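You operate a simulated robot arm through the tools that you are given. There is no shell and no other tool.

You are at the controls of a simulated robot arm. One attempt, no reset.

TASK
Wipe the dust off the white door panel, then roll the film bubbles flat.
Fine: cream pad and orange roller; both go back where they lay. What is to be rubbed or washed off counts as gone when no trace of it is left.

It is judged by the outcome, as a careful person would: the job done as asked, and still so three seconds after it is handed in. It fails if anything else is knocked over, pushed out of place, dropped, spilled or broken.

THE ROBOT
A 6-joint arm with a two-finger gripper, fixed in place. Base frame: the origin is on the floor under the middle of its stand, x ahead of it, y to its left, z up; the work surface is at about z = 80. Units: cm, rad, N and s.
It reaches about 129.8 cm from its shoulder. Its first joint turns from -2.601 to 2.601 rad. Payload 1.57 kg.
Tool frame: the origin (TCP) lies between the finger pads and is the grasp point; the fingertips stand 2.1 cm ahead of it; z points along the fingers, y is the line along which they close. The gripper opens to 7 cm; its body begins 5 cm behind the TCP.
Orientation is told as [roll, pitch, yaw] about the base's x, y, z axes, in that order, counted from this pose: with the fingers straight down and closing along the base's y, the tool's x points along the base's -x, its y along +y and its z along -z.

THE INTERFACE
- The arm moves only by the tool step_arm. Its argument "steps" is a list of rows, each a list of 3 entries, a list of its own where there are three numbers: the shift along the tool's x, y, z in cm, then the turn, a rotation vector about the tool's x, y, z in rad, then the gripper command, from -1 (shut) to 1 (fully open), values between in proportion. In form: [[[tx, ty, tz], [wx, wy, wz], gripper], ...]. A call has 1 to 20 rows; each row is the pose to reach, as a shift and turn from the pose commanded when the call began, along the tool's axes at that moment. Rows are played at 5 a second. More than 5 cm and 0.15 rad between two rows, or a gripper value outside its range, and nothing of the call is played. Where a pose cannot be reached the arm comes as near as it can. A force on the tool above 50 N (or 10 N above the force at the start of the call, whichever is more), or a blocked arm, ends the call early, and 0.2 s more pass. Each finger travels about 10.37 cm/s and halts on what it meets, pressing with about 24 N; the grip force reading is that of the motor and also rises with nothing between the fingers. The clock runs only during rows and for 0.2 s after the last one: add rows that repeat a pose to give the fingers time. It gives the time, the measured TCP pose, the force on the tool (base axes), the opening and the grip force at its end, in the units of the frame above (readings bear some noise), with the torque about the TCP (base axes, N m) and any sound that the robot's microphone picked up.
- Cameras (640 x 400 px; columns grow to the right, rows downward): "scene" is fixed at [40.01, -49.93, 146.6]; the picture's right is [1.00, 0.00, 0.00], its down [0.00, -0.38, -0.93] and it looks along [-0.00, 0.93, -0.38] (base axes); focal length 346 px, centre (320, 200). "wrist" rides on the gripper at [7.9, 0.4, -8.1] in the tool frame; the picture's right is [-0.05, 1.00, 0.00], its down [-0.67, -0.04, -0.75] and it looks along [-0.74, -0.04, 0.67] (tool axes); focal length 256 px, centre (320, 200). There is no depth. A picture from a camera that has moved, and an enlarged one, comes with that camera's place and axes in the base frame and with its lens.
- capture(camera): a new picture of that camera. It takes no simulated time.
- raise_lower(by): slides the trunk up (or, below 0, down) by that many cm; the arm rides with it, the base frame stays. It gives what a move gives, with no picture.
- close_up(camera, box): a new picture of the part [left, top, right, bottom] of that camera's present view, enlarged. It takes no simulated time.
- finish_job(): hands the job in; it is judged then, once.

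Places have to be worked out from the pictures, the camera data and where the tool is seen. Open the gripper and draw the arm clear of the work before you hand the job in, unless the task says otherwise.

The tools are called after "Emit:" as name(argument=value, ...) on one line, values as JSON. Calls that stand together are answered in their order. step_arm: Moves the arm, as the interface text tells. Its arguments: {"type":"object","properties":{"steps":{"type":"array"}},"required":["steps"]} The other tools are called the same way: raise_lower (by) moves the trunk up or down; capture (camera) takes a picture; close_up (camera, box) takes an enlarged picture of a part of a camera's view; finish_job () hands the job in.

At the start:

```text
t: 0.0
tcp_pos: [61.37, 38.39, 115.17]
orientation: [0.0, 0.0, 0.0]
wrist_force: [0.0, -0.4, -0.8]
ft_torque: [0.01, 0.01, -0.04]
opening: 6.98
grasp_force: 0.0
trunk travel left (down, up): [-83.3, 13.7]
```

scene: 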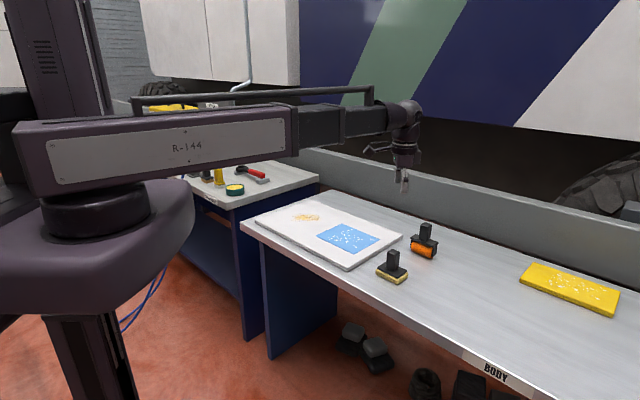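
wrist: 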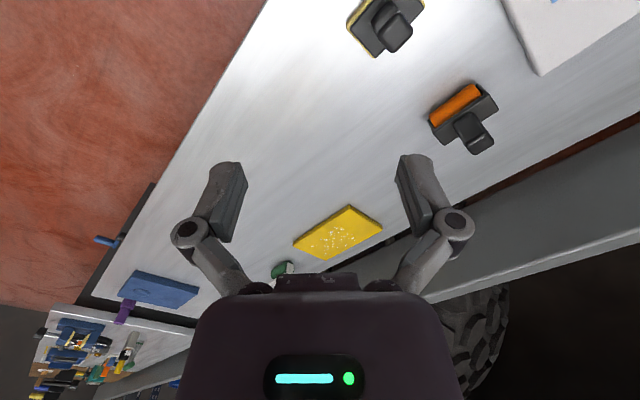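

I start by looking closer at the panel and the tools in the scene view.

Emit:
close_up(camera="scene", box=[230, 170, 450, 308])

Emit:
close_up(camera="scene", box=[360, 210, 460, 290])

Emit:
close_up(camera="wrist", box=[320, 0, 640, 200])

Emit:
close_up(camera="scene", box=[240, 180, 420, 280])

```text
2.90 times, centred on (340, 239) of scene
camera zoom: at [40.01, -49.93, 146.6], right [1.0, 0.0, 0.0], down [0.0, -0.38, -0.93], along [0.0, 0.93, -0.38], focal length 1002 px, centre (262, 87)
```

zoom: 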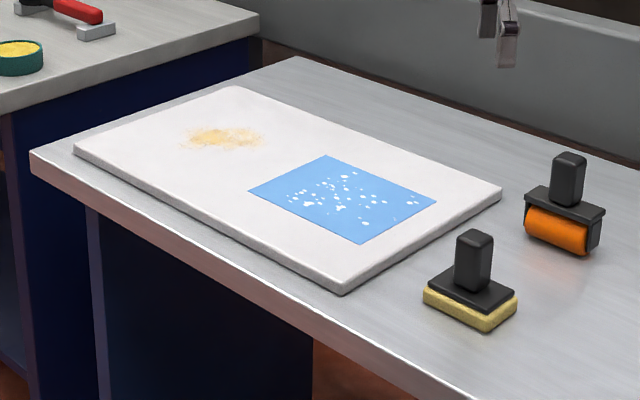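

```text
5.00 times, centred on (410, 250) of scene
camera zoom: at [40.01, -49.93, 146.6], right [1.0, 0.0, 0.0], down [0.0, -0.38, -0.93], along [0.0, 0.93, -0.38], focal length 1729 px, centre (-130, -50)
```

zoom: 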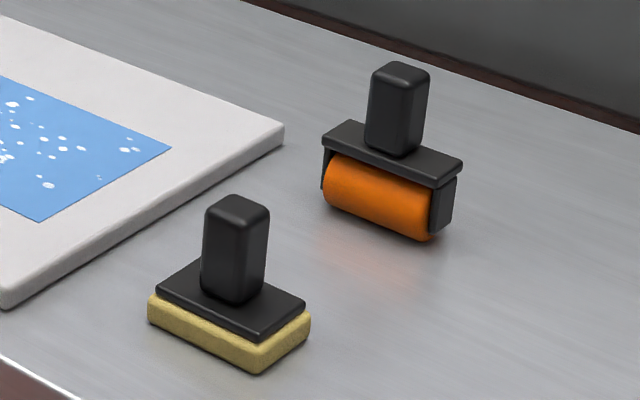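

```text
2.00 times, centred on (480, 100) of wrist
camera zoom: at [53.55, 38.75, 123.2], right [0.05, 1.0, 0.0], down [0.67, -0.04, 0.75], along [0.74, -0.04, -0.67], focal length 512 px, centre (0, 400)
```

zoom: 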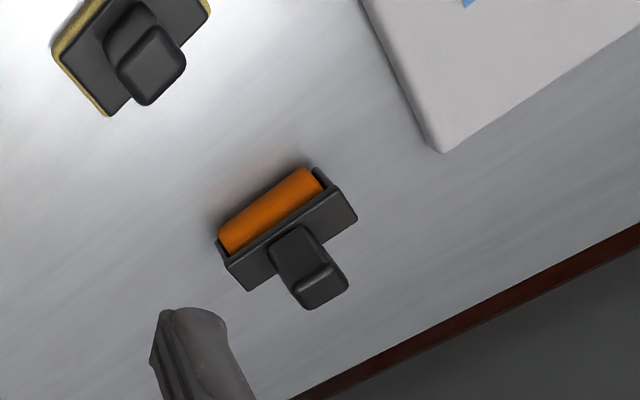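

```text
3.56 times, centred on (330, 230) of scene
camera zoom: at [40.01, -49.93, 146.6], right [1.0, 0.0, 0.0], down [0.0, -0.38, -0.93], along [0.0, 0.93, -0.38], focal length 1229 px, centre (284, 93)
```

zoom: 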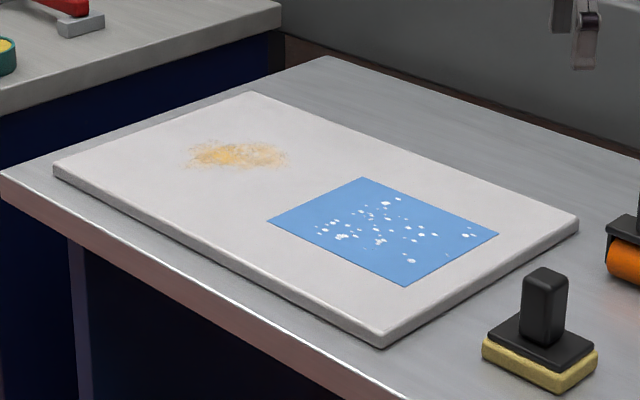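

The panel lies turned about 45°, with dust near (34, 89) and film centred near (51, 71). The cream pad is near (63.7, 46.7) and the orange roller near (77.5, 60). I move above the pad, turning about -45° in yaw, to look at its handle.

Emit:
step_arm(steps=[[[-0.4, 1.4, 1.5], [0, 0, 0.131], 1], [[-0.8, 2.8, 3.0], [0, 0, 0.262], 1], [[-1.2, 4.2, 4.5], [0, 0, 0.393], 1], [[-1.6, 5.6, 6.0], [0, 0, 0.524], 1], [[-2.0, 7.0, 7.5], [0, 0, 0.654], 1], [[-2.3, 8.3, 9.0], [0, 0, 0.785], 1], [[-2.3, 8.3, 9.0], [0, 0, 0.785], 1]])

Emit:
capture(camera="wrist")

Emit:
capture(camera="scene")

```text
t: 1.6
tcp_pos: [63.66, 46.53, 115.23]
orientation: [-0.002, 0.0, -0.784]
wrist_force: [-0.9, 0.1, 0.3]
ft_torque: [0.0, -0.02, -0.01]
opening: 7.0
grasp_force: 0.1
out of reach, approached as far as the arm can: row 1, 2, 3, 4, 5, 6, 7
trunk travel left (down, up): [-83.3, 13.7]
```

```text
taken
camera wrist: at [58.47, 52.42, 123.21], right [0.74, 0.67, 0.0], down [0.45, -0.5, 0.75], along [0.5, -0.55, -0.67], focal length 256 px, centre (320, 200)
```

wrist: 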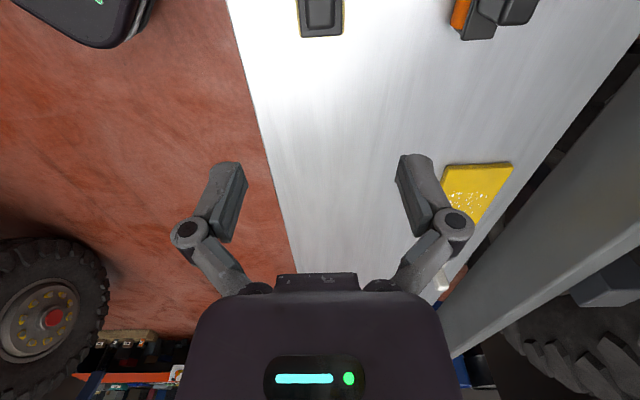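

```text
taken
```

scene: 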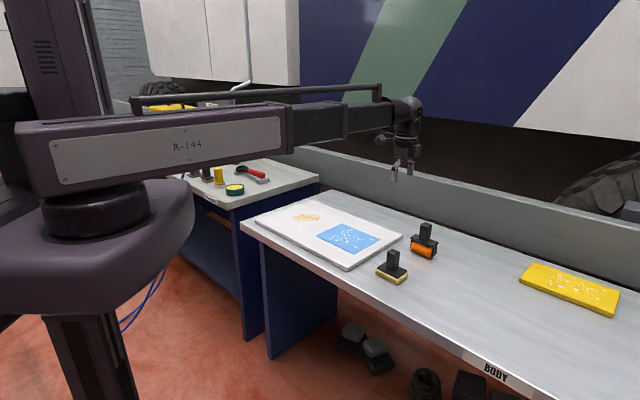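

The arm's height did not change, only x, y and yaw did, so it seems to work at a fixed level with the trunk giving the height. I lower the trunk a bit and look again.

Emit:
raise_lower(by=-14)

Emit:
capture(camera="wrist")

Emit:
capture(camera="scene")

```text
t: 3.3
tcp_pos: [63.76, 46.47, 101.2]
orientation: [0.001, 0.001, -0.783]
wrist_force: [0.0, -0.3, 0.4]
ft_torque: [0.03, 0.02, 0.0]
opening: 7.01
grasp_force: 0.2
trunk travel left (down, up): [-69.3, 27.7]
```

```text
taken
camera wrist: at [58.47, 52.39, 109.21], right [0.74, 0.67, 0.0], down [0.45, -0.5, 0.75], along [0.5, -0.55, -0.67], focal length 256 px, centre (320, 200)
```

wrist: 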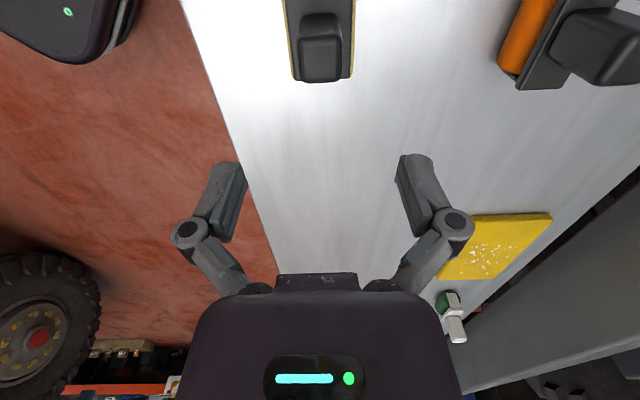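

```text
taken
```

scene: 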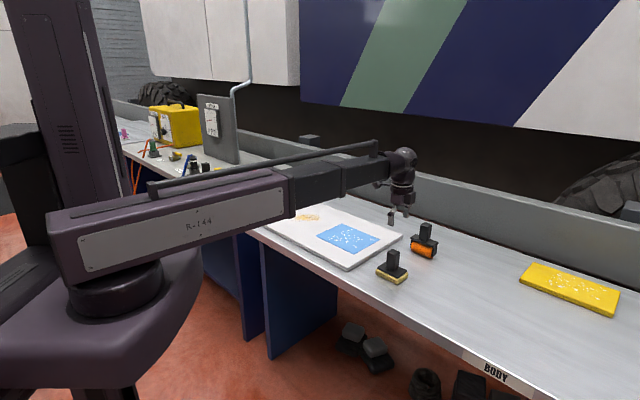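

The trunk drives the height well. I take a closer look at the pad's handle below the gripper.

Emit:
close_up(camera="wrist", box=[240, 0, 400, 100])

Emit:
close_up(camera="scene", box=[360, 180, 440, 290])

```text
4.00 times, centred on (320, 50) of wrist
camera zoom: at [58.47, 52.39, 109.21], right [0.74, 0.67, 0.0], down [0.45, -0.5, 0.75], along [0.5, -0.55, -0.67], focal length 1024 px, centre (320, 800)
```

zoom: 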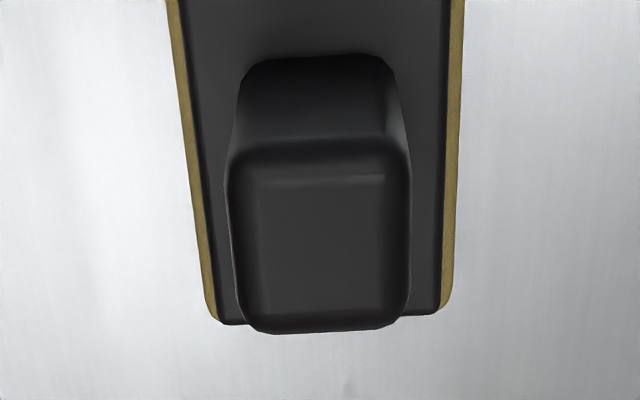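

```text
3.64 times, centred on (400, 235) of scene
camera zoom: at [40.01, -49.93, 146.6], right [1.0, 0.0, 0.0], down [0.0, -0.38, -0.93], along [0.0, 0.93, -0.38], focal length 1257 px, centre (29, 73)
```

zoom: 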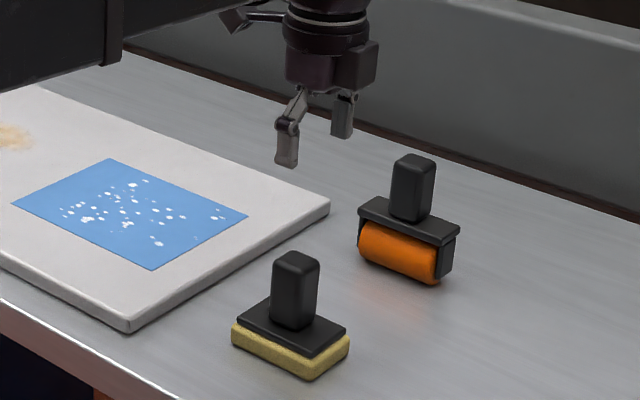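

The handle is about 3 × 3 cm, lines up with the gripper's closing line, and its centre is about 0.5 cm toward tool +x. I shift by that and check that the height stays put.

Emit:
step_arm(steps=[[[0.25, 0, 0], [0, 0, 0], 1], [[0.5, 0, 0], [0, 0, 0], 1], [[0.5, 0, 0], [0, 0, 0], 1]])

Emit:
raise_lower(by=-9)

Emit:
capture(camera="wrist")

Emit:
close_up(camera="scene", box=[340, 180, 460, 290])

```text
t: 4.1
tcp_pos: [63.51, 46.96, 101.19]
orientation: [-0.002, 0.001, -0.785]
wrist_force: [0.5, 0.4, 0.1]
ft_torque: [-0.01, 0.0, -0.03]
opening: 7.01
grasp_force: 0.1
trunk travel left (down, up): [-69.3, 27.7]
```

```text
t: 5.3
tcp_pos: [63.48, 46.77, 92.22]
orientation: [0.002, 0.0, -0.783]
wrist_force: [-0.5, 0.0, 0.2]
ft_torque: [0.0, 0.03, -0.05]
opening: 7.0
grasp_force: 0.1
trunk travel left (down, up): [-60.3, 36.7]
```

```text
taken
camera wrist: at [58.11, 52.76, 100.21], right [0.74, 0.67, 0.0], down [0.45, -0.5, 0.75], along [0.5, -0.55, -0.67], focal length 256 px, centre (320, 200)
```

wrist: 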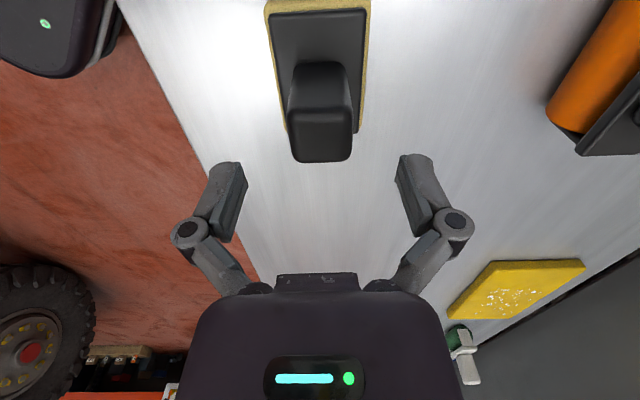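

```text
3.64 times, centred on (400, 235) of scene
camera zoom: at [40.01, -49.93, 146.6], right [1.0, 0.0, 0.0], down [0.0, -0.38, -0.93], along [0.0, 0.93, -0.38], focal length 1257 px, centre (29, 73)
```

zoom: 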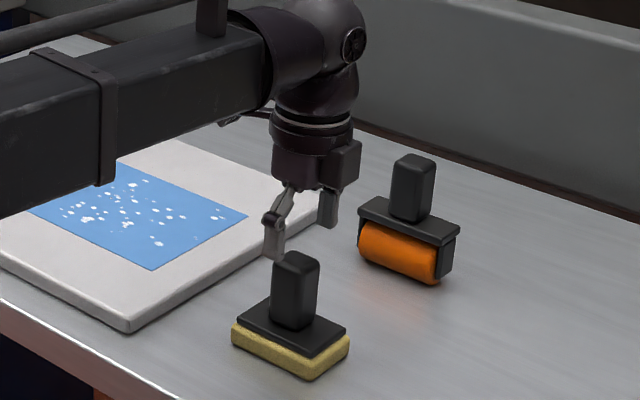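

Comparing both wrist views puts the handle top at z ≈ 89.0, still about 0.4 cm toward tool +x. I shift by that, lower to about z = 86.6 and close.

Emit:
step_arm(steps=[[[0.2, 0, 0], [0, 0, 0], 1], [[0.4, 0, 0], [0, 0, 0], 1], [[0.4, 0, 0], [0, 0, 0], 1]])

Emit:
raise_lower(by=-5.6)

Emit:
capture(camera="wrist")

Emit:
close_up(camera="scene", box=[340, 180, 460, 290])

```text
t: 6.1
tcp_pos: [63.07, 47.09, 92.19]
orientation: [0.002, 0.0, -0.783]
wrist_force: [-0.8, 0.0, 0.1]
ft_torque: [-0.01, 0.0, 0.0]
opening: 7.0
grasp_force: 0.0
trunk travel left (down, up): [-60.3, 36.7]
```

```text
t: 7.1
tcp_pos: [63.09, 47.14, 86.59]
orientation: [0.0, 0.001, -0.785]
wrist_force: [-0.5, -0.1, 0.1]
ft_torque: [-0.02, 0.01, 0.01]
opening: 7.0
grasp_force: 0.1
trunk travel left (down, up): [-54.7, 42.3]
```

```text
taken
camera wrist: at [57.8, 53.01, 94.61], right [0.74, 0.67, 0.0], down [0.45, -0.5, 0.75], along [0.5, -0.55, -0.67], focal length 256 px, centre (320, 200)
```

wrist: 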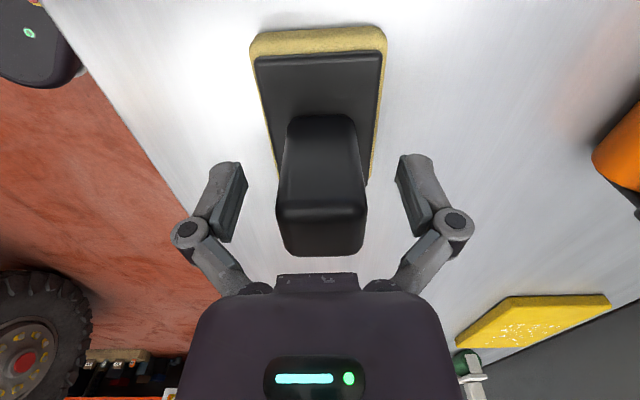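

```text
3.64 times, centred on (400, 235) of scene
camera zoom: at [40.01, -49.93, 146.6], right [1.0, 0.0, 0.0], down [0.0, -0.38, -0.93], along [0.0, 0.93, -0.38], focal length 1257 px, centre (29, 73)
```

zoom: 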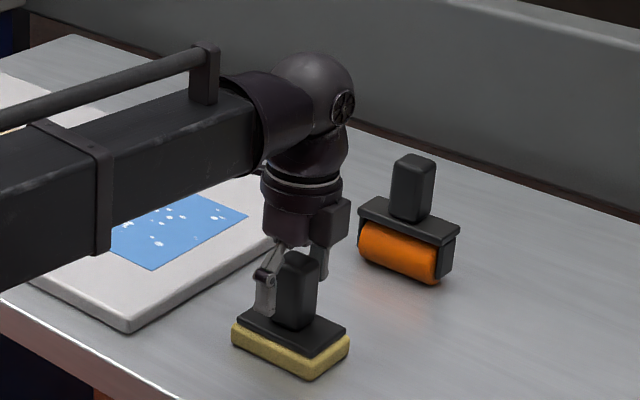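

The handle stands centred between the fingers. I close the gripper on it.

Emit:
step_arm(steps=[[[0, 0, 0], [0, 0, 0], -1], [[0, 0, 0], [0, 0, 0], -1], [[0, 0, 0], [0, 0, 0], -1], [[0, 0, 0], [0, 0, 0], -1]])

Emit:
capture(camera="wrist")

```text
t: 8.1
tcp_pos: [63.1, 47.12, 86.59]
orientation: [0.0, 0.001, -0.784]
wrist_force: [0.5, -0.2, 5.4]
ft_torque: [0.02, -0.02, 0.0]
opening: 3.36
grasp_force: 24.3
trunk travel left (down, up): [-54.7, 42.3]
```

```text
taken
camera wrist: at [57.78, 53.0, 94.64], right [0.74, 0.67, 0.0], down [0.45, -0.5, 0.75], along [0.5, -0.55, -0.67], focal length 256 px, centre (320, 200)
```

wrist: 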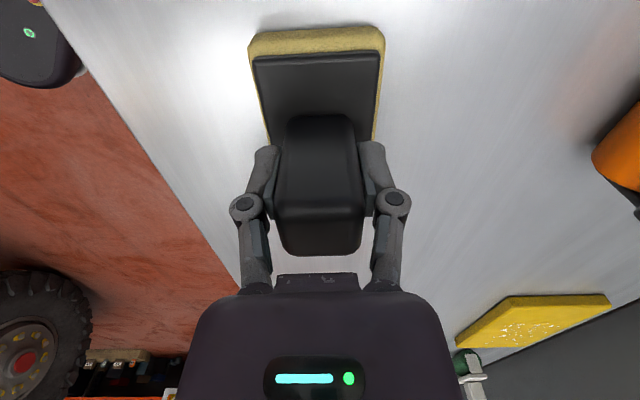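

The handle is held firmly (opening 3.36). I record the pad's resting pose as TCP (63.1, 47.1, 86.6), yaw -0.785, and lift straight up.

Emit:
raise_lower(by=9)

Emit:
capture(camera="scene")

Emit:
capture(camera="wrist")

```text
t: 9.3
tcp_pos: [63.23, 47.13, 95.55]
orientation: [0.0, -0.001, -0.784]
wrist_force: [0.3, 0.6, -1.6]
ft_torque: [0.03, -0.01, 0.01]
opening: 3.38
grasp_force: 24.1
trunk travel left (down, up): [-63.7, 33.3]
```

```text
taken
```

scene: 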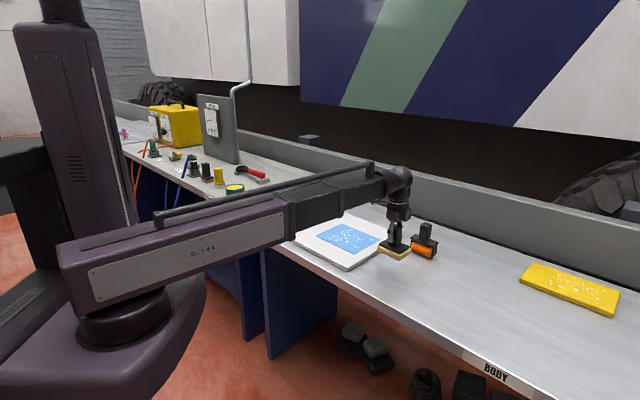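

```text
taken
camera wrist: at [57.82, 53.04, 103.58], right [0.74, 0.67, 0.0], down [0.45, -0.5, 0.75], along [0.5, -0.55, -0.67], focal length 256 px, centre (320, 200)
```

wrist: 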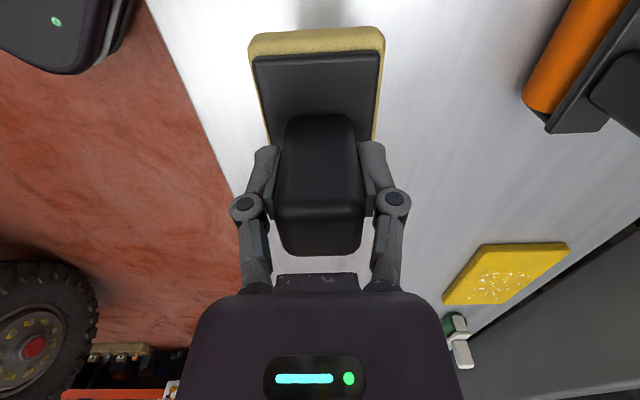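

The pad is lifted cleanly. I carry it at this height along the panel to above the dust (+50 tool x, +9.3 tool y).

Emit:
step_arm(steps=[[[2, 0.4, 0], [0, 0, 0], -1], [[5, 1.0, 0], [0, 0, 0], -1], [[8.5, 1.6, 0], [0, 0, 0], -1], [[12, 2.2, 0], [0, 0, 0], -1], [[15.5, 2.9, 0], [0, 0, 0], -1], [[19, 3.5, 0], [0, 0, 0], -1], [[22.5, 4.2, 0], [0, 0, 0], -1], [[26, 4.8, 0], [0, 0, 0], -1], [[29.5, 5.5, 0], [0, 0, 0], -1], [[33, 6.1, 0], [0, 0, 0], -1], [[36.5, 6.8, 0], [0, 0, 0], -1], [[40, 7.4, 0], [0, 0, 0], -1], [[43.5, 8.1, 0], [0, 0, 0], -1], [[46.5, 8.6, 0], [0, 0, 0], -1], [[48.8, 9.1, 0], [0, 0, 0], -1], [[50, 9.3, 0], [0, 0, 0], -1], [[50, 9.3, 0], [0, 0, 0], -1]])

Emit:
capture(camera="scene")

Emit:
capture(camera="wrist")

```text
t: 12.9
tcp_pos: [34.11, 89.11, 95.61]
orientation: [0.001, 0.001, -0.785]
wrist_force: [-0.3, -0.7, -2.2]
ft_torque: [0.0, -0.05, 0.01]
opening: 3.37
grasp_force: 24.0
trunk travel left (down, up): [-63.7, 33.3]
```

```text
taken
```

scene: 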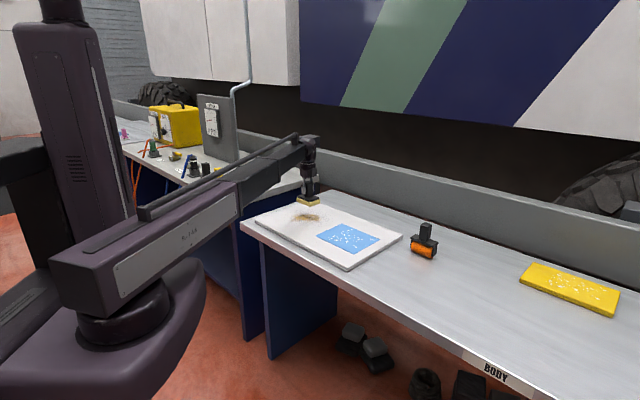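

```text
taken
camera wrist: at [28.9, 94.97, 103.58], right [0.74, 0.67, 0.0], down [0.45, -0.5, 0.75], along [0.5, -0.55, -0.67], focal length 256 px, centre (320, 200)
```

wrist: 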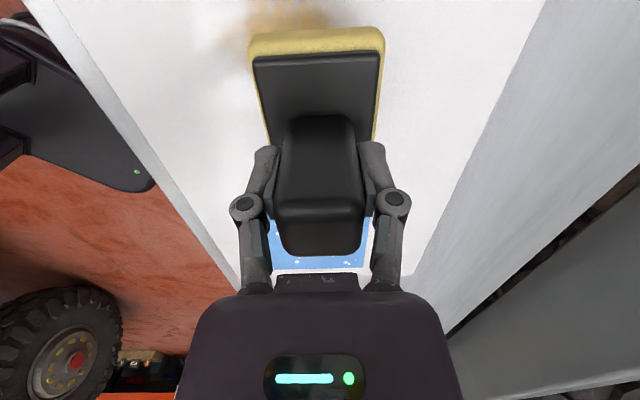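

The pad hovers over the dust. I move to the start of the first wiping lane (+4.5 along the panel, -7.5 across) and lower to just above the panel.

Emit:
step_arm(steps=[[[1.5, -2.5, 0], [0, 0, 0], -1], [[3.0, -5, 0], [0, 0, 0], -1], [[4.5, -7.5, 0], [0, 0, 0], -1], [[4.5, -7.5, 0], [0, 0, 0], -1]])

Emit:
raise_lower(by=-6.5)

Emit:
close_up(camera="scene", box=[240, 160, 400, 270])

```text
t: 13.9
tcp_pos: [25.79, 86.91, 95.72]
orientation: [0.0, 0.0, -0.783]
wrist_force: [0.1, -0.3, -1.9]
ft_torque: [0.01, 0.0, 0.02]
opening: 3.37
grasp_force: 24.2
trunk travel left (down, up): [-63.7, 33.3]
```

```text
t: 15.0
tcp_pos: [25.74, 86.88, 89.11]
orientation: [0.001, 0.0, -0.784]
wrist_force: [0.4, -0.4, -2.2]
ft_torque: [-0.03, -0.01, 0.0]
opening: 3.34
grasp_force: 24.1
trunk travel left (down, up): [-57.2, 39.8]
```

```text
3.64 times, centred on (320, 215) of scene
camera zoom: at [40.01, -49.93, 146.6], right [1.0, 0.0, 0.0], down [0.0, -0.38, -0.93], along [0.0, 0.93, -0.38], focal length 1257 px, centre (320, 146)
```

zoom: 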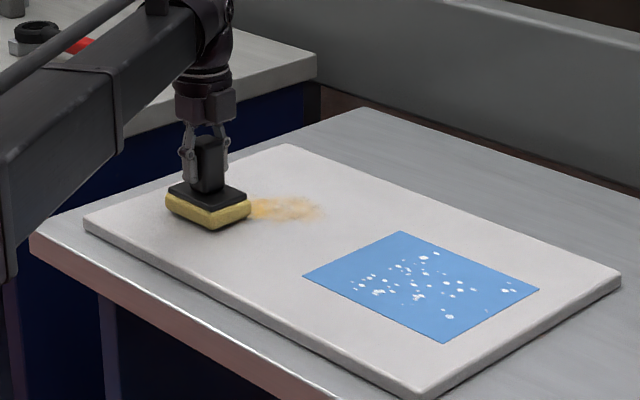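

The pad is just above the panel, to the near-left of the dust. I lower in small steps until the force shows contact.

Emit:
raise_lower(by=-0.7)

```text
t: 15.5
tcp_pos: [25.74, 86.8, 88.46]
orientation: [0.0, 0.0, -0.783]
wrist_force: [2.7, 6.2, 18.2]
ft_torque: [0.13, -0.05, 0.03]
opening: 3.37
grasp_force: 24.0
trunk travel left (down, up): [-56.5, 40.5]
```

Contact shows 18 N; I ease off slightly to a moderate pressure.

Emit:
raise_lower(by=0.15)

```text
t: 16.1
tcp_pos: [25.85, 86.77, 88.43]
orientation: [0.0, 0.001, -0.784]
wrist_force: [-0.4, -0.1, 1.2]
ft_torque: [0.2, 0.02, -0.03]
opening: 3.38
grasp_force: 24.4
trunk travel left (down, up): [-56.7, 40.3]
```

Only 1.2 N now, so it is stiff here; I press down 0.08 cm more for roughly 10 N.

Emit:
raise_lower(by=-0.08)

```text
t: 16.6
tcp_pos: [25.67, 86.75, 88.52]
orientation: [0.001, 0.0, -0.783]
wrist_force: [0.2, 0.6, 7.4]
ft_torque: [0.17, 0.26, -0.01]
opening: 3.38
grasp_force: 24.4
trunk travel left (down, up): [-56.6, 40.4]
```

7.4 N of pressure is good. I wipe the first lane across (+15 cm tool y) slowly.

Emit:
step_arm(steps=[[[0, 1, 0], [0, 0, 0], -1], [[0, 2, 0], [0, 0, 0], -1], [[0, 3, 0], [0, 0, 0], -1], [[0, 4, 0], [0, 0, 0], -1], [[0, 5, 0], [0, 0, 0], -1], [[0, 6, 0], [0, 0, 0], -1], [[0, 7, 0], [0, 0, 0], -1], [[0, 8, 0], [0, 0, 0], -1], [[0, 9, 0], [0, 0, 0], -1], [[0, 10, 0], [0, 0, 0], -1], [[0, 11, 0], [0, 0, 0], -1], [[0, 12, 0], [0, 0, 0], -1], [[0, 13, 0], [0, 0, 0], -1], [[0, 14, 0], [0, 0, 0], -1], [[0, 15, 0], [0, 0, 0], -1], [[0, 15, 0], [0, 0, 0], -1]])

Emit:
close_up(camera="scene", box=[240, 160, 400, 270])

Emit:
capture(camera="wrist")

```text
t: 20.0
tcp_pos: [36.38, 97.41, 88.56]
orientation: [0.001, 0.001, -0.784]
wrist_force: [-1.2, -0.3, 5.0]
ft_torque: [-0.11, 0.03, 0.03]
opening: 3.36
grasp_force: 23.8
trunk travel left (down, up): [-56.6, 40.4]
```

```text
3.64 times, centred on (320, 215) of scene
camera zoom: at [40.01, -49.93, 146.6], right [1.0, 0.0, 0.0], down [0.0, -0.38, -0.93], along [0.0, 0.93, -0.38], focal length 1257 px, centre (320, 146)
```

zoom: 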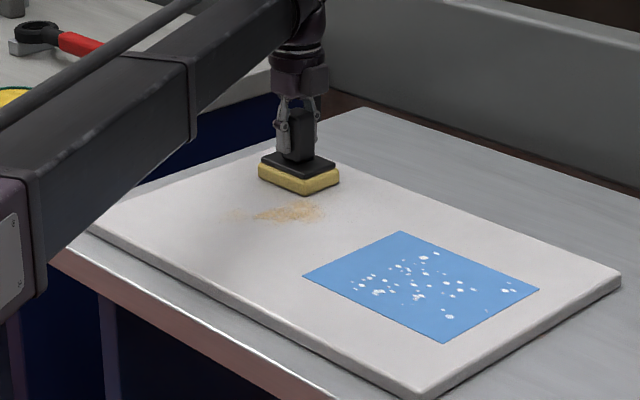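

```text
taken
camera wrist: at [31.14, 103.27, 96.52], right [0.74, 0.67, 0.0], down [0.45, -0.5, 0.74], along [0.5, -0.55, -0.67], focal length 256 px, centre (320, 200)
```

wrist: 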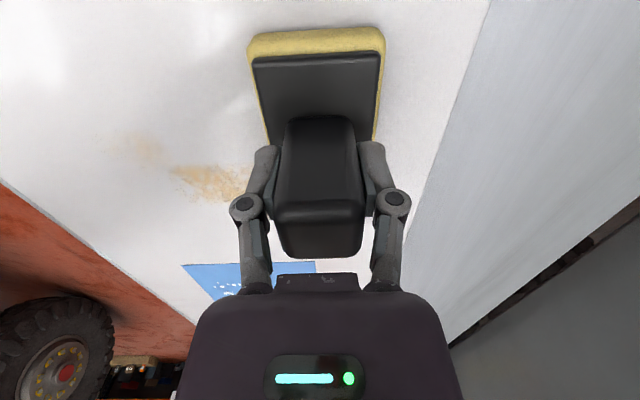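

The far part of the dust is gone, with some left nearer. I shift 3 cm toward tool -x and wipe back.

Emit:
step_arm(steps=[[[-1.5, 0, 0], [0, 0, 0], -1], [[-3, 0, 0], [0, 0, 0], -1], [[-3, -1, 0], [0, 0, 0], -1], [[-3, -2, 0], [0, 0, 0], -1], [[-3, -3, 0], [0, 0, 0], -1], [[-3, -4, 0], [0, 0, 0], -1], [[-3, -5, 0], [0, 0, 0], -1], [[-3, -6, 0], [0, 0, 0], -1], [[-3, -7, 0], [0, 0, 0], -1], [[-3, -8, 0], [0, 0, 0], -1], [[-3, -9, 0], [0, 0, 0], -1], [[-3, -10, 0], [0, 0, 0], -1], [[-3, -11, 0], [0, 0, 0], -1], [[-3, -12, 0], [0, 0, 0], -1], [[-3, -13, 0], [0, 0, 0], -1], [[-3, -14, 0], [0, 0, 0], -1], [[-3, -15, 0], [0, 0, 0], -1], [[-3, -16, 0], [0, 0, 0], -1], [[-3, -16, 0], [0, 0, 0], -1]])

Emit:
close_up(camera="scene", box=[240, 160, 400, 270])

Emit:
capture(camera="wrist")

```text
t: 24.0
tcp_pos: [27.18, 83.9, 88.57]
orientation: [0.001, 0.001, -0.783]
wrist_force: [1.0, -0.7, 6.8]
ft_torque: [0.16, 0.0, 0.02]
opening: 3.37
grasp_force: 24.3
trunk travel left (down, up): [-56.6, 40.4]
```

```text
3.64 times, centred on (320, 215) of scene
camera zoom: at [40.01, -49.93, 146.6], right [1.0, 0.0, 0.0], down [0.0, -0.38, -0.93], along [0.0, 0.93, -0.38], focal length 1257 px, centre (320, 146)
```

zoom: 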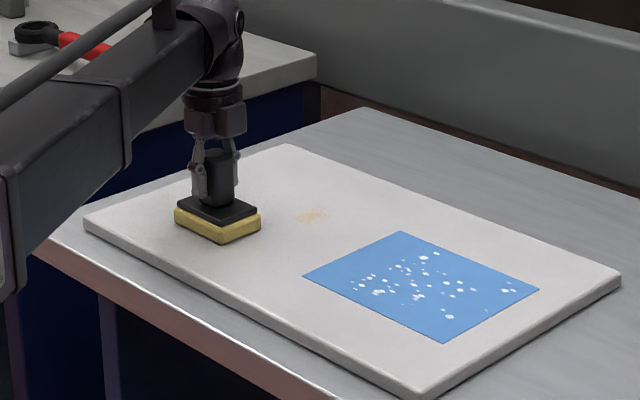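

```text
taken
camera wrist: at [21.92, 89.78, 96.51], right [0.74, 0.67, 0.0], down [0.45, -0.5, 0.74], along [0.5, -0.55, -0.67], focal length 256 px, centre (320, 200)
```

wrist: 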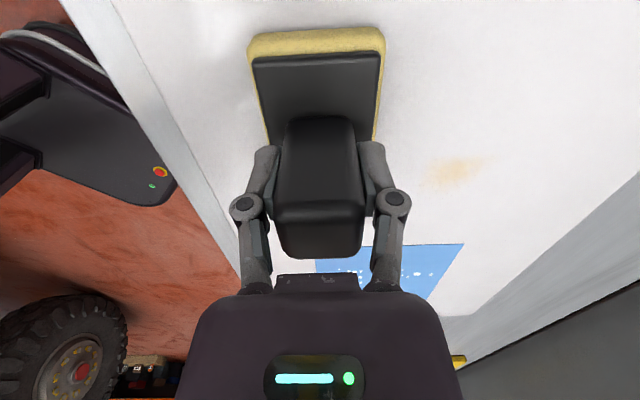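

Only a small patch is left. I shift another 3.5 cm and wipe across again.

Emit:
step_arm(steps=[[[-1.75, 0, 0], [0, 0, 0], -1], [[-3.5, 0, 0], [0, 0, 0], -1], [[-3.5, 1, 0], [0, 0, 0], -1], [[-3.5, 2, 0], [0, 0, 0], -1], [[-3.5, 3, 0], [0, 0, 0], -1], [[-3.5, 4, 0], [0, 0, 0], -1], [[-3.5, 5, 0], [0, 0, 0], -1], [[-3.5, 6, 0], [0, 0, 0], -1], [[-3.5, 7, 0], [0, 0, 0], -1], [[-3.5, 8, 0], [0, 0, 0], -1], [[-3.5, 9, 0], [0, 0, 0], -1], [[-3.5, 10, 0], [0, 0, 0], -1], [[-3.5, 11, 0], [0, 0, 0], -1], [[-3.5, 12, 0], [0, 0, 0], -1], [[-3.5, 13, 0], [0, 0, 0], -1], [[-3.5, 14, 0], [0, 0, 0], -1], [[-3.5, 15, 0], [0, 0, 0], -1], [[-3.5, 16, 0], [0, 0, 0], -1], [[-3.5, 16, 0], [0, 0, 0], -1]])

Emit:
close_up(camera="scene", box=[240, 160, 400, 270])

Emit:
capture(camera="wrist")

```text
t: 28.0
tcp_pos: [41.12, 92.84, 88.55]
orientation: [0.0, 0.001, -0.783]
wrist_force: [-0.1, -0.3, 3.0]
ft_torque: [-0.09, 0.06, -0.04]
opening: 3.36
grasp_force: 24.2
trunk travel left (down, up): [-56.6, 40.4]
```

```text
3.64 times, centred on (320, 215) of scene
camera zoom: at [40.01, -49.93, 146.6], right [1.0, 0.0, 0.0], down [0.0, -0.38, -0.93], along [0.0, 0.93, -0.38], focal length 1257 px, centre (320, 146)
```

zoom: 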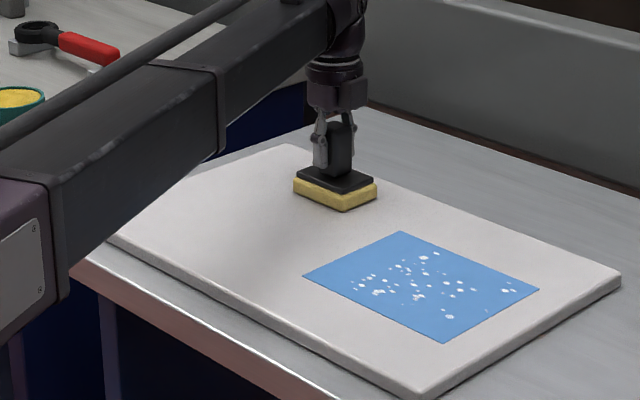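

```text
taken
camera wrist: at [35.78, 98.66, 96.51], right [0.74, 0.67, 0.0], down [0.45, -0.5, 0.74], along [0.5, -0.55, -0.67], focal length 256 px, centre (320, 200)
```

wrist: 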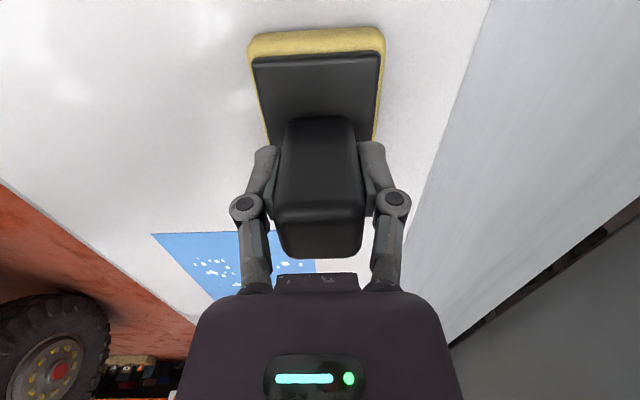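

The dust looks gone. To be sure no faint trace is left I press a touch more and make more overlapping passes.

Emit:
raise_lower(by=-0.04)

Emit:
step_arm(steps=[[[-1.5, 0, 0], [0, 0, 0], -1], [[-1.5, -1, 0], [0, 0, 0], -1], [[-1.5, -2, 0], [0, 0, 0], -1], [[-1.5, -3, 0], [0, 0, 0], -1], [[-1.5, -4, 0], [0, 0, 0], -1], [[-1.5, -5, 0], [0, 0, 0], -1], [[-1.5, -6, 0], [0, 0, 0], -1], [[-1.5, -7, 0], [0, 0, 0], -1], [[-1.5, -8, 0], [0, 0, 0], -1], [[-1.5, -9, 0], [0, 0, 0], -1], [[-1.5, -10, 0], [0, 0, 0], -1], [[-1.5, -11, 0], [0, 0, 0], -1], [[-1.5, -12, 0], [0, 0, 0], -1], [[-1.5, -13, 0], [0, 0, 0], -1], [[-1.5, -14, 0], [0, 0, 0], -1], [[-1.5, -15, 0], [0, 0, 0], -1], [[-1.5, -16, 0], [0, 0, 0], -1], [[-1.5, -16, 0], [0, 0, 0], -1]])

Emit:
step_arm(steps=[[[1.5, 0, 0], [0, 0, 0], -1], [[3, 0, 0], [0, 0, 0], -1], [[4.5, 0, 0], [0, 0, 0], -1], [[4.5, 1, 0], [0, 0, 0], -1], [[4.5, 2, 0], [0, 0, 0], -1], [[4.5, 3, 0], [0, 0, 0], -1], [[4.5, 4, 0], [0, 0, 0], -1], [[4.5, 5, 0], [0, 0, 0], -1], [[4.5, 6, 0], [0, 0, 0], -1], [[4.5, 7, 0], [0, 0, 0], -1], [[4.5, 8, 0], [0, 0, 0], -1], [[4.5, 9, 0], [0, 0, 0], -1], [[4.5, 10, 0], [0, 0, 0], -1], [[4.5, 11, 0], [0, 0, 0], -1], [[4.5, 12, 0], [0, 0, 0], -1], [[4.5, 13, 0], [0, 0, 0], -1], [[4.5, 14, 0], [0, 0, 0], -1], [[4.5, 15, 0], [0, 0, 0], -1], [[4.5, 16, 0], [0, 0, 0], -1], [[4.5, 16, 0], [0, 0, 0], -1]])

Emit:
step_arm(steps=[[[1.5, 0, 0], [0, 0, 0], -1], [[3, 0, 0], [0, 0, 0], -1], [[4, 0, 0], [0, 0, 0], -1], [[4, -1, 0], [0, 0, 0], -1], [[4, -2, 0], [0, 0, 0], -1], [[4, -3, 0], [0, 0, 0], -1], [[4, -4, 0], [0, 0, 0], -1], [[4, -5, 0], [0, 0, 0], -1], [[4, -6, 0], [0, 0, 0], -1], [[4, -7, 0], [0, 0, 0], -1], [[4, -8, 0], [0, 0, 0], -1], [[4, -9, 0], [0, 0, 0], -1], [[4, -10, 0], [0, 0, 0], -1], [[4, -11, 0], [0, 0, 0], -1], [[4, -12, 0], [0, 0, 0], -1], [[4, -13, 0], [0, 0, 0], -1], [[4, -14, 0], [0, 0, 0], -1], [[4, -15, 0], [0, 0, 0], -1], [[4, -16, 0], [0, 0, 0], -1], [[4, -16, 0], [0, 0, 0], -1]])

Emit:
close_up(camera="scene", box=[240, 160, 400, 270])

Emit:
capture(camera="wrist")

```text
t: 28.5
tcp_pos: [41.09, 92.74, 88.48]
orientation: [0.003, 0.0, -0.784]
wrist_force: [0.6, 2.7, 9.1]
ft_torque: [-0.11, -0.04, -0.02]
opening: 3.33
grasp_force: 24.3
trunk travel left (down, up): [-56.6, 40.4]
```

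```text
t: 32.3
tcp_pos: [30.84, 80.32, 88.42]
orientation: [0.002, 0.002, -0.784]
wrist_force: [1.9, 0.1, 10.0]
ft_torque: [0.15, -0.01, -0.04]
opening: 3.37
grasp_force: 24.4
trunk travel left (down, up): [-56.6, 40.4]
```

```text
t: 36.5
tcp_pos: [38.88, 94.79, 88.59]
orientation: [0.003, 0.001, -0.784]
wrist_force: [-0.7, -0.3, 5.4]
ft_torque: [-0.09, 0.04, 0.0]
opening: 3.37
grasp_force: 23.9
trunk travel left (down, up): [-56.6, 40.4]
```

```text
t: 40.7
tcp_pos: [24.71, 86.23, 88.45]
orientation: [0.001, -0.002, -0.785]
wrist_force: [2.2, -0.9, 6.7]
ft_torque: [0.16, 0.02, 0.04]
opening: 3.34
grasp_force: 23.6
trunk travel left (down, up): [-56.6, 40.4]
```

```text
3.64 times, centred on (320, 215) of scene
camera zoom: at [40.01, -49.93, 146.6], right [1.0, 0.0, 0.0], down [0.0, -0.38, -0.93], along [0.0, 0.93, -0.38], focal length 1257 px, centre (320, 146)
```

zoom: 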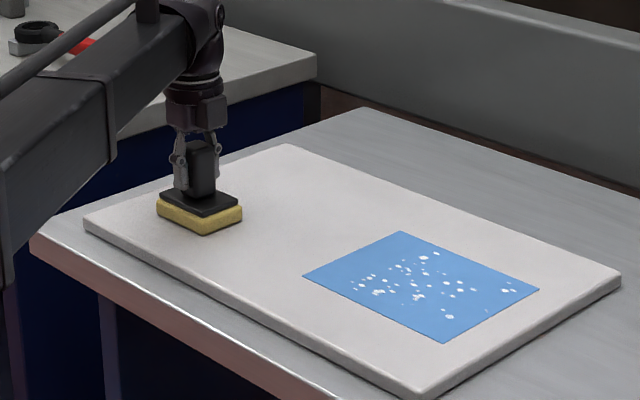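

```text
taken
camera wrist: at [19.54, 92.17, 96.48], right [0.74, 0.67, 0.0], down [0.45, -0.5, 0.74], along [0.5, -0.55, -0.67], focal length 256 px, centre (320, 200)
```

wrist: 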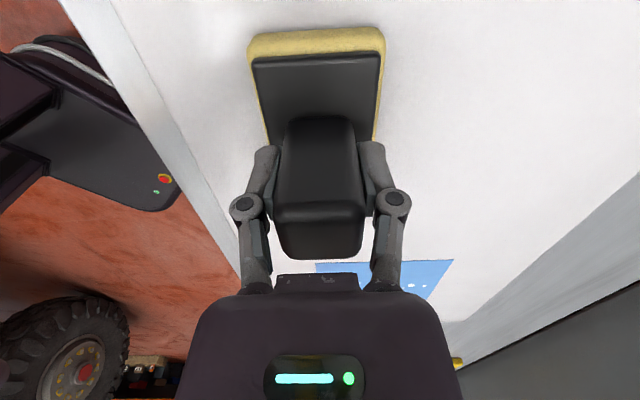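

The panel looks clean from both cameras. I lift the pad and check the wiped area closely.

Emit:
raise_lower(by=7.2)

Emit:
step_arm(steps=[[[-2, 0, 0], [0, 0, 0], -1], [[-5, -0.1, 0], [0, 0, 0], -1], [[-8.5, -0.1, 0], [0, 0, 0], -1], [[-12, -0.2, 0], [0, 0, 0], -1], [[-15.5, -0.2, 0], [0, 0, 0], -1], [[-19, -0.3, 0], [0, 0, 0], -1], [[-22.5, -0.3, 0], [0, 0, 0], -1], [[-26, -0.4, 0], [0, 0, 0], -1], [[-29.5, -0.4, 0], [0, 0, 0], -1], [[-33, -0.5, 0], [0, 0, 0], -1], [[-36.5, -0.5, 0], [0, 0, 0], -1], [[-40, -0.6, 0], [0, 0, 0], -1], [[-43.5, -0.6, 0], [0, 0, 0], -1], [[-47, -0.7, 0], [0, 0, 0], -1], [[-50, -0.7, 0], [0, 0, 0], -1], [[-52.5, -0.8, 0], [0, 0, 0], -1], [[-54.3, -0.8, 0], [0, 0, 0], -1], [[-55, -0.8, 0], [0, 0, 0], -1], [[-55, -0.8, 0], [0, 0, 0], -1]])

Emit:
close_up(camera="scene", box=[240, 180, 400, 280])

Emit:
capture(camera="wrist")

Emit:
capture(camera="scene")

```text
t: 41.8
tcp_pos: [24.78, 86.49, 95.66]
orientation: [0.0, 0.001, -0.784]
wrist_force: [-1.4, 0.6, -2.9]
ft_torque: [0.0, -0.01, 0.01]
opening: 3.36
grasp_force: 24.0
trunk travel left (down, up): [-63.8, 33.2]
```

```text
t: 45.8
tcp_pos: [63.07, 47.22, 95.63]
orientation: [0.0, 0.0, -0.784]
wrist_force: [-0.4, -0.7, -1.8]
ft_torque: [0.01, -0.02, -0.01]
opening: 3.38
grasp_force: 24.1
trunk travel left (down, up): [-63.8, 33.2]
```

```text
4.00 times, centred on (320, 230) of scene
camera zoom: at [40.01, -49.93, 146.6], right [1.0, 0.0, 0.0], down [0.0, -0.38, -0.93], along [0.0, 0.93, -0.38], focal length 1383 px, centre (320, 80)
```

zoom: 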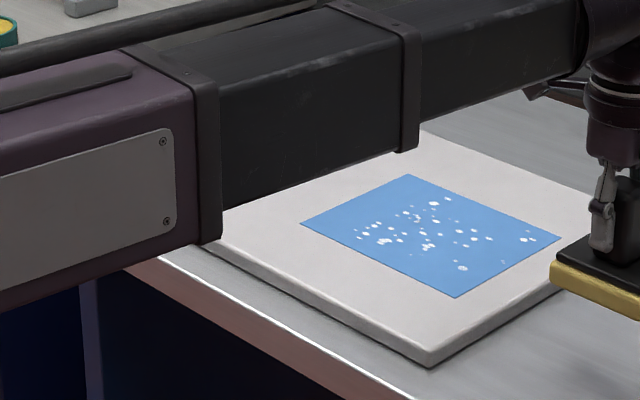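

```text
taken
camera wrist: at [57.89, 52.91, 103.62], right [0.74, 0.67, 0.0], down [0.45, -0.5, 0.75], along [0.5, -0.55, -0.67], focal length 256 px, centre (320, 200)
```

wrist: 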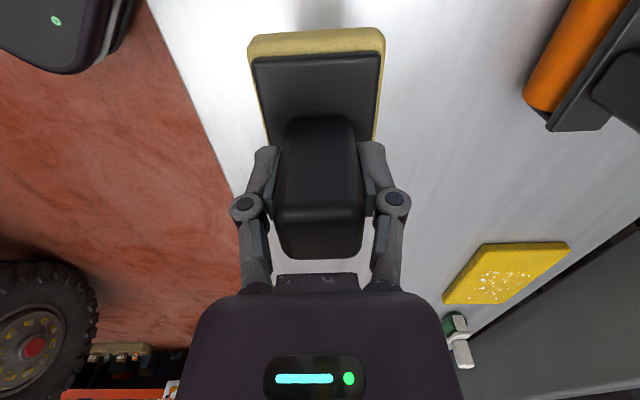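

```text
taken
```

scene: 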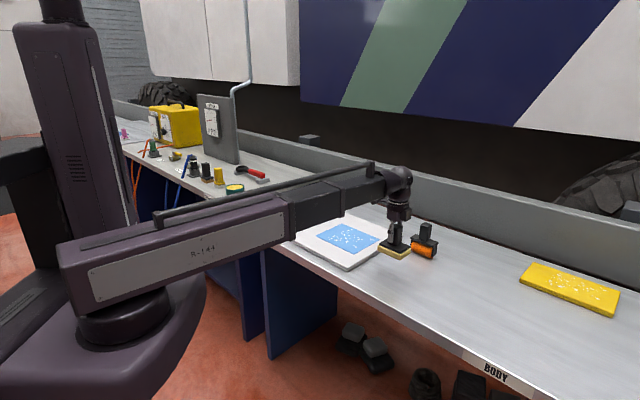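

The boom hides the wiped area in the scene view. I raise the trunk, still holding the pad, to inspect it before putting the pad down.

Emit:
raise_lower(by=20)

Emit:
close_up(camera="scene", box=[240, 185, 400, 275])

Emit:
close_up(camera="scene", box=[270, 195, 350, 245])

```text
t: 47.9
tcp_pos: [63.21, 47.02, 115.76]
orientation: [0.0, 0.001, -0.785]
wrist_force: [-0.2, -0.2, -2.2]
ft_torque: [-0.02, 0.0, -0.03]
opening: 3.4
grasp_force: 24.0
trunk travel left (down, up): [-83.8, 13.2]
```

```text
4.00 times, centred on (320, 230) of scene
camera zoom: at [40.01, -49.93, 146.6], right [1.0, 0.0, 0.0], down [0.0, -0.38, -0.93], along [0.0, 0.93, -0.38], focal length 1383 px, centre (320, 80)
```

zoom: 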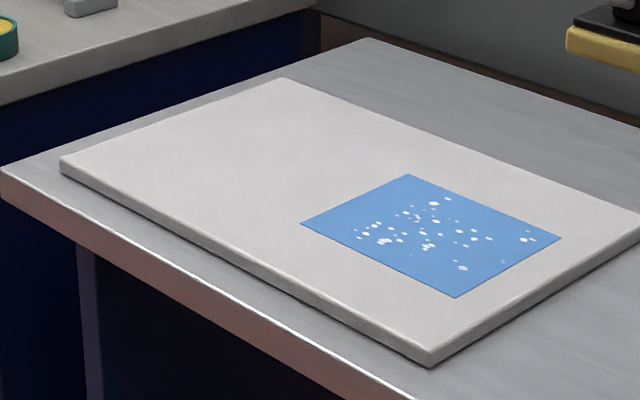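

```text
8.00 times, centred on (310, 220) of scene
camera zoom: at [40.01, -49.93, 146.6], right [1.0, 0.0, 0.0], down [0.0, -0.38, -0.93], along [0.0, 0.93, -0.38], focal length 2766 px, centre (400, 40)
```

zoom: 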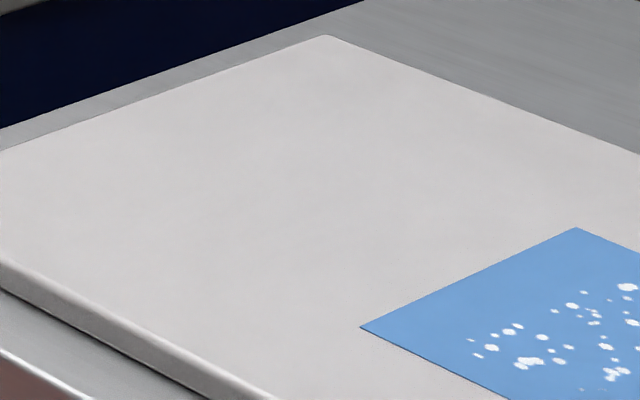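

The panel is clean and has not moved. Now I lower the pad back over its old place, stopping just above the table.

Emit:
raise_lower(by=-28.6)

Emit:
close_up(camera="scene", box=[340, 180, 460, 290])

```text
t: 50.8
tcp_pos: [63.28, 47.02, 87.05]
orientation: [-0.002, 0.0, -0.783]
wrist_force: [0.4, -0.3, -2.9]
ft_torque: [0.0, 0.01, 0.0]
opening: 3.4
grasp_force: 24.2
trunk travel left (down, up): [-55.2, 41.8]
```

```text
3.64 times, centred on (400, 235) of scene
camera zoom: at [40.01, -49.93, 146.6], right [1.0, 0.0, 0.0], down [0.0, -0.38, -0.93], along [0.0, 0.93, -0.38], focal length 1257 px, centre (29, 73)
```

zoom: 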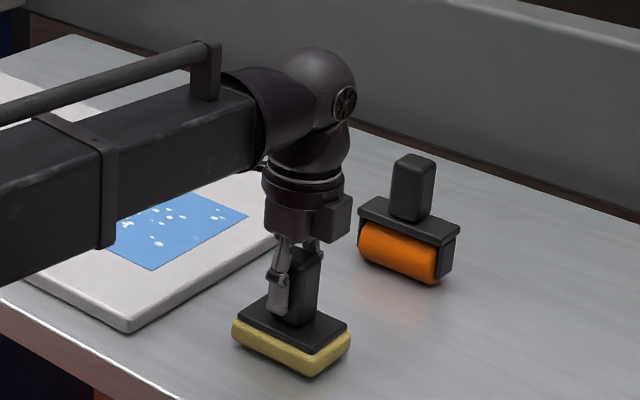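

Emit:
raise_lower(by=-0.4)

```text
t: 51.3
tcp_pos: [63.09, 47.02, 86.59]
orientation: [0.0, -0.001, -0.783]
wrist_force: [0.5, 0.5, -2.1]
ft_torque: [-0.01, 0.01, 0.02]
opening: 3.39
grasp_force: 24.3
trunk travel left (down, up): [-54.8, 42.2]
```

No contact yet at z ≈ 86.6. I go down in tiny steps.

Emit:
raise_lower(by=-0.12)

```text
t: 51.9
tcp_pos: [63.18, 47.05, 86.7]
orientation: [-0.002, 0.001, -0.783]
wrist_force: [-0.3, 0.0, -2.6]
ft_torque: [0.0, 0.01, -0.02]
opening: 3.36
grasp_force: 24.0
trunk travel left (down, up): [-54.6, 42.4]
```

Emit:
raise_lower(by=-0.12)

```text
t: 52.4
tcp_pos: [63.09, 47.01, 86.42]
orientation: [0.003, 0.0, -0.784]
wrist_force: [4.5, 3.0, 15.2]
ft_torque: [0.1, 0.01, -0.03]
opening: 3.38
grasp_force: 24.2
trunk travel left (down, up): [-54.5, 42.5]
```

The pad is on the table (15 N). I ease off a hair and then open the fingers.

Emit:
raise_lower(by=0.1)

Emit:
step_arm(steps=[[[0, 0, 0], [0, 0, 0], -0.2], [[0, 0, 0], [0, 0, 0], 0.4], [[0, 0, 0], [0, 0, 0], 1], [[0, 0, 0], [0, 0, 0], 1], [[0, 0, 0], [0, 0, 0], 1]])

Emit:
capture(camera="wrist")

```text
t: 52.9
tcp_pos: [63.1, 47.03, 86.49]
orientation: [-0.002, 0.0, -0.785]
wrist_force: [0.2, 1.4, 0.8]
ft_torque: [0.1, -0.1, -0.01]
opening: 3.35
grasp_force: 24.1
trunk travel left (down, up): [-54.6, 42.4]
```

```text
t: 54.1
tcp_pos: [63.14, 46.9, 86.59]
orientation: [-0.001, 0.002, -0.783]
wrist_force: [-0.6, 0.2, -0.7]
ft_torque: [0.01, 0.0, 0.01]
opening: 7.0
grasp_force: 0.2
trunk travel left (down, up): [-54.6, 42.4]
```

```text
taken
camera wrist: at [57.87, 52.91, 94.49], right [0.74, 0.67, 0.0], down [0.45, -0.5, 0.75], along [0.5, -0.55, -0.67], focal length 256 px, centre (320, 200)
```

wrist: 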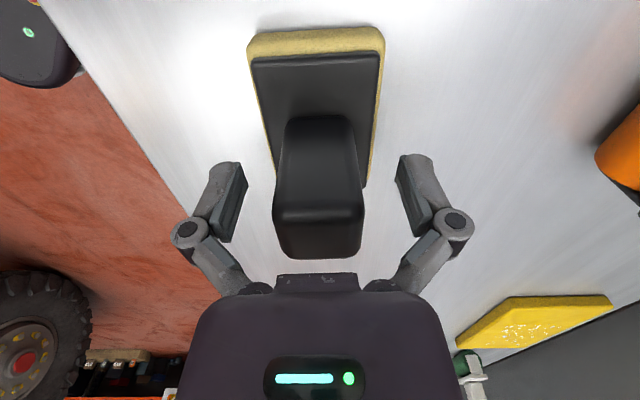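

The pad stands free in its old place. I raise the gripper and move above the orange roller, about 19 cm along tool y.

Emit:
raise_lower(by=17)

Emit:
step_arm(steps=[[[0, 2, 0], [0, 0, 0], 1], [[-0.2, 5, 0], [0, 0, 0], 1], [[-0.4, 8.5, 0], [0, 0, 0], 1], [[-0.6, 12, 0], [0, 0, 0], 1], [[-0.8, 15.5, 0], [0, 0, 0], 1], [[-1, 18, 0], [0, 0, 0], 1], [[-1, 19.4, 0], [0, 0, 0], 1], [[-1, 19.4, 0], [0, 0, 0], 1]])

Emit:
capture(camera="wrist")

Emit:
close_up(camera="wrist", box=[240, 0, 400, 100])

Emit:
capture(camera="scene")

```text
t: 56.0
tcp_pos: [63.13, 47.06, 103.55]
orientation: [0.0, -0.002, -0.783]
wrist_force: [0.0, -0.4, -0.7]
ft_torque: [-0.03, 0.0, 0.03]
opening: 7.03
grasp_force: 0.0
trunk travel left (down, up): [-71.6, 25.4]
```

```text
t: 57.8
tcp_pos: [77.54, 59.98, 103.46]
orientation: [0.0, -0.002, -0.785]
wrist_force: [-0.2, -0.7, -0.1]
ft_torque: [-0.03, -0.05, 0.04]
opening: 6.99
grasp_force: 0.1
trunk travel left (down, up): [-71.6, 25.4]
```

```text
taken
camera wrist: at [72.24, 65.97, 111.5], right [0.74, 0.67, 0.0], down [0.45, -0.5, 0.75], along [0.5, -0.55, -0.67], focal length 256 px, centre (320, 200)
```

wrist: 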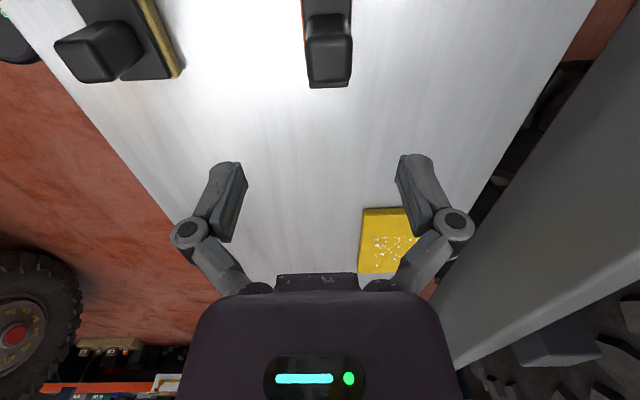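

```text
4.00 times, centred on (320, 50) of wrist
camera zoom: at [72.24, 65.97, 111.5], right [0.74, 0.67, 0.0], down [0.45, -0.5, 0.75], along [0.5, -0.55, -0.67], focal length 1024 px, centre (320, 800)
```

zoom: 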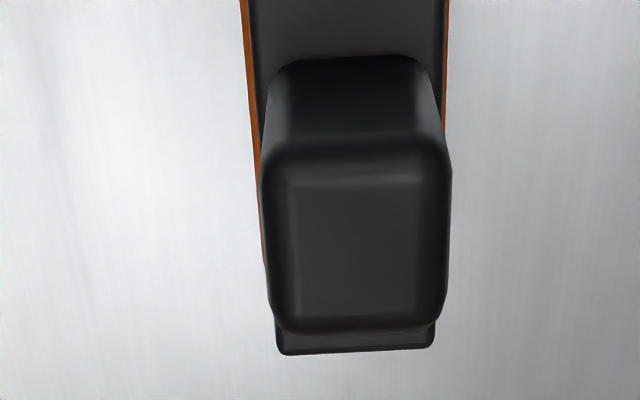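

```text
taken
```

scene: 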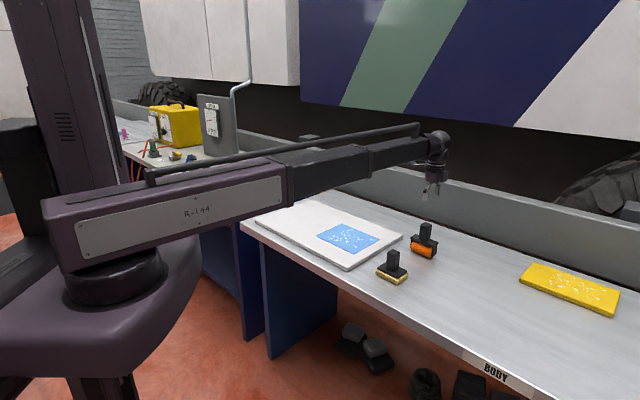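

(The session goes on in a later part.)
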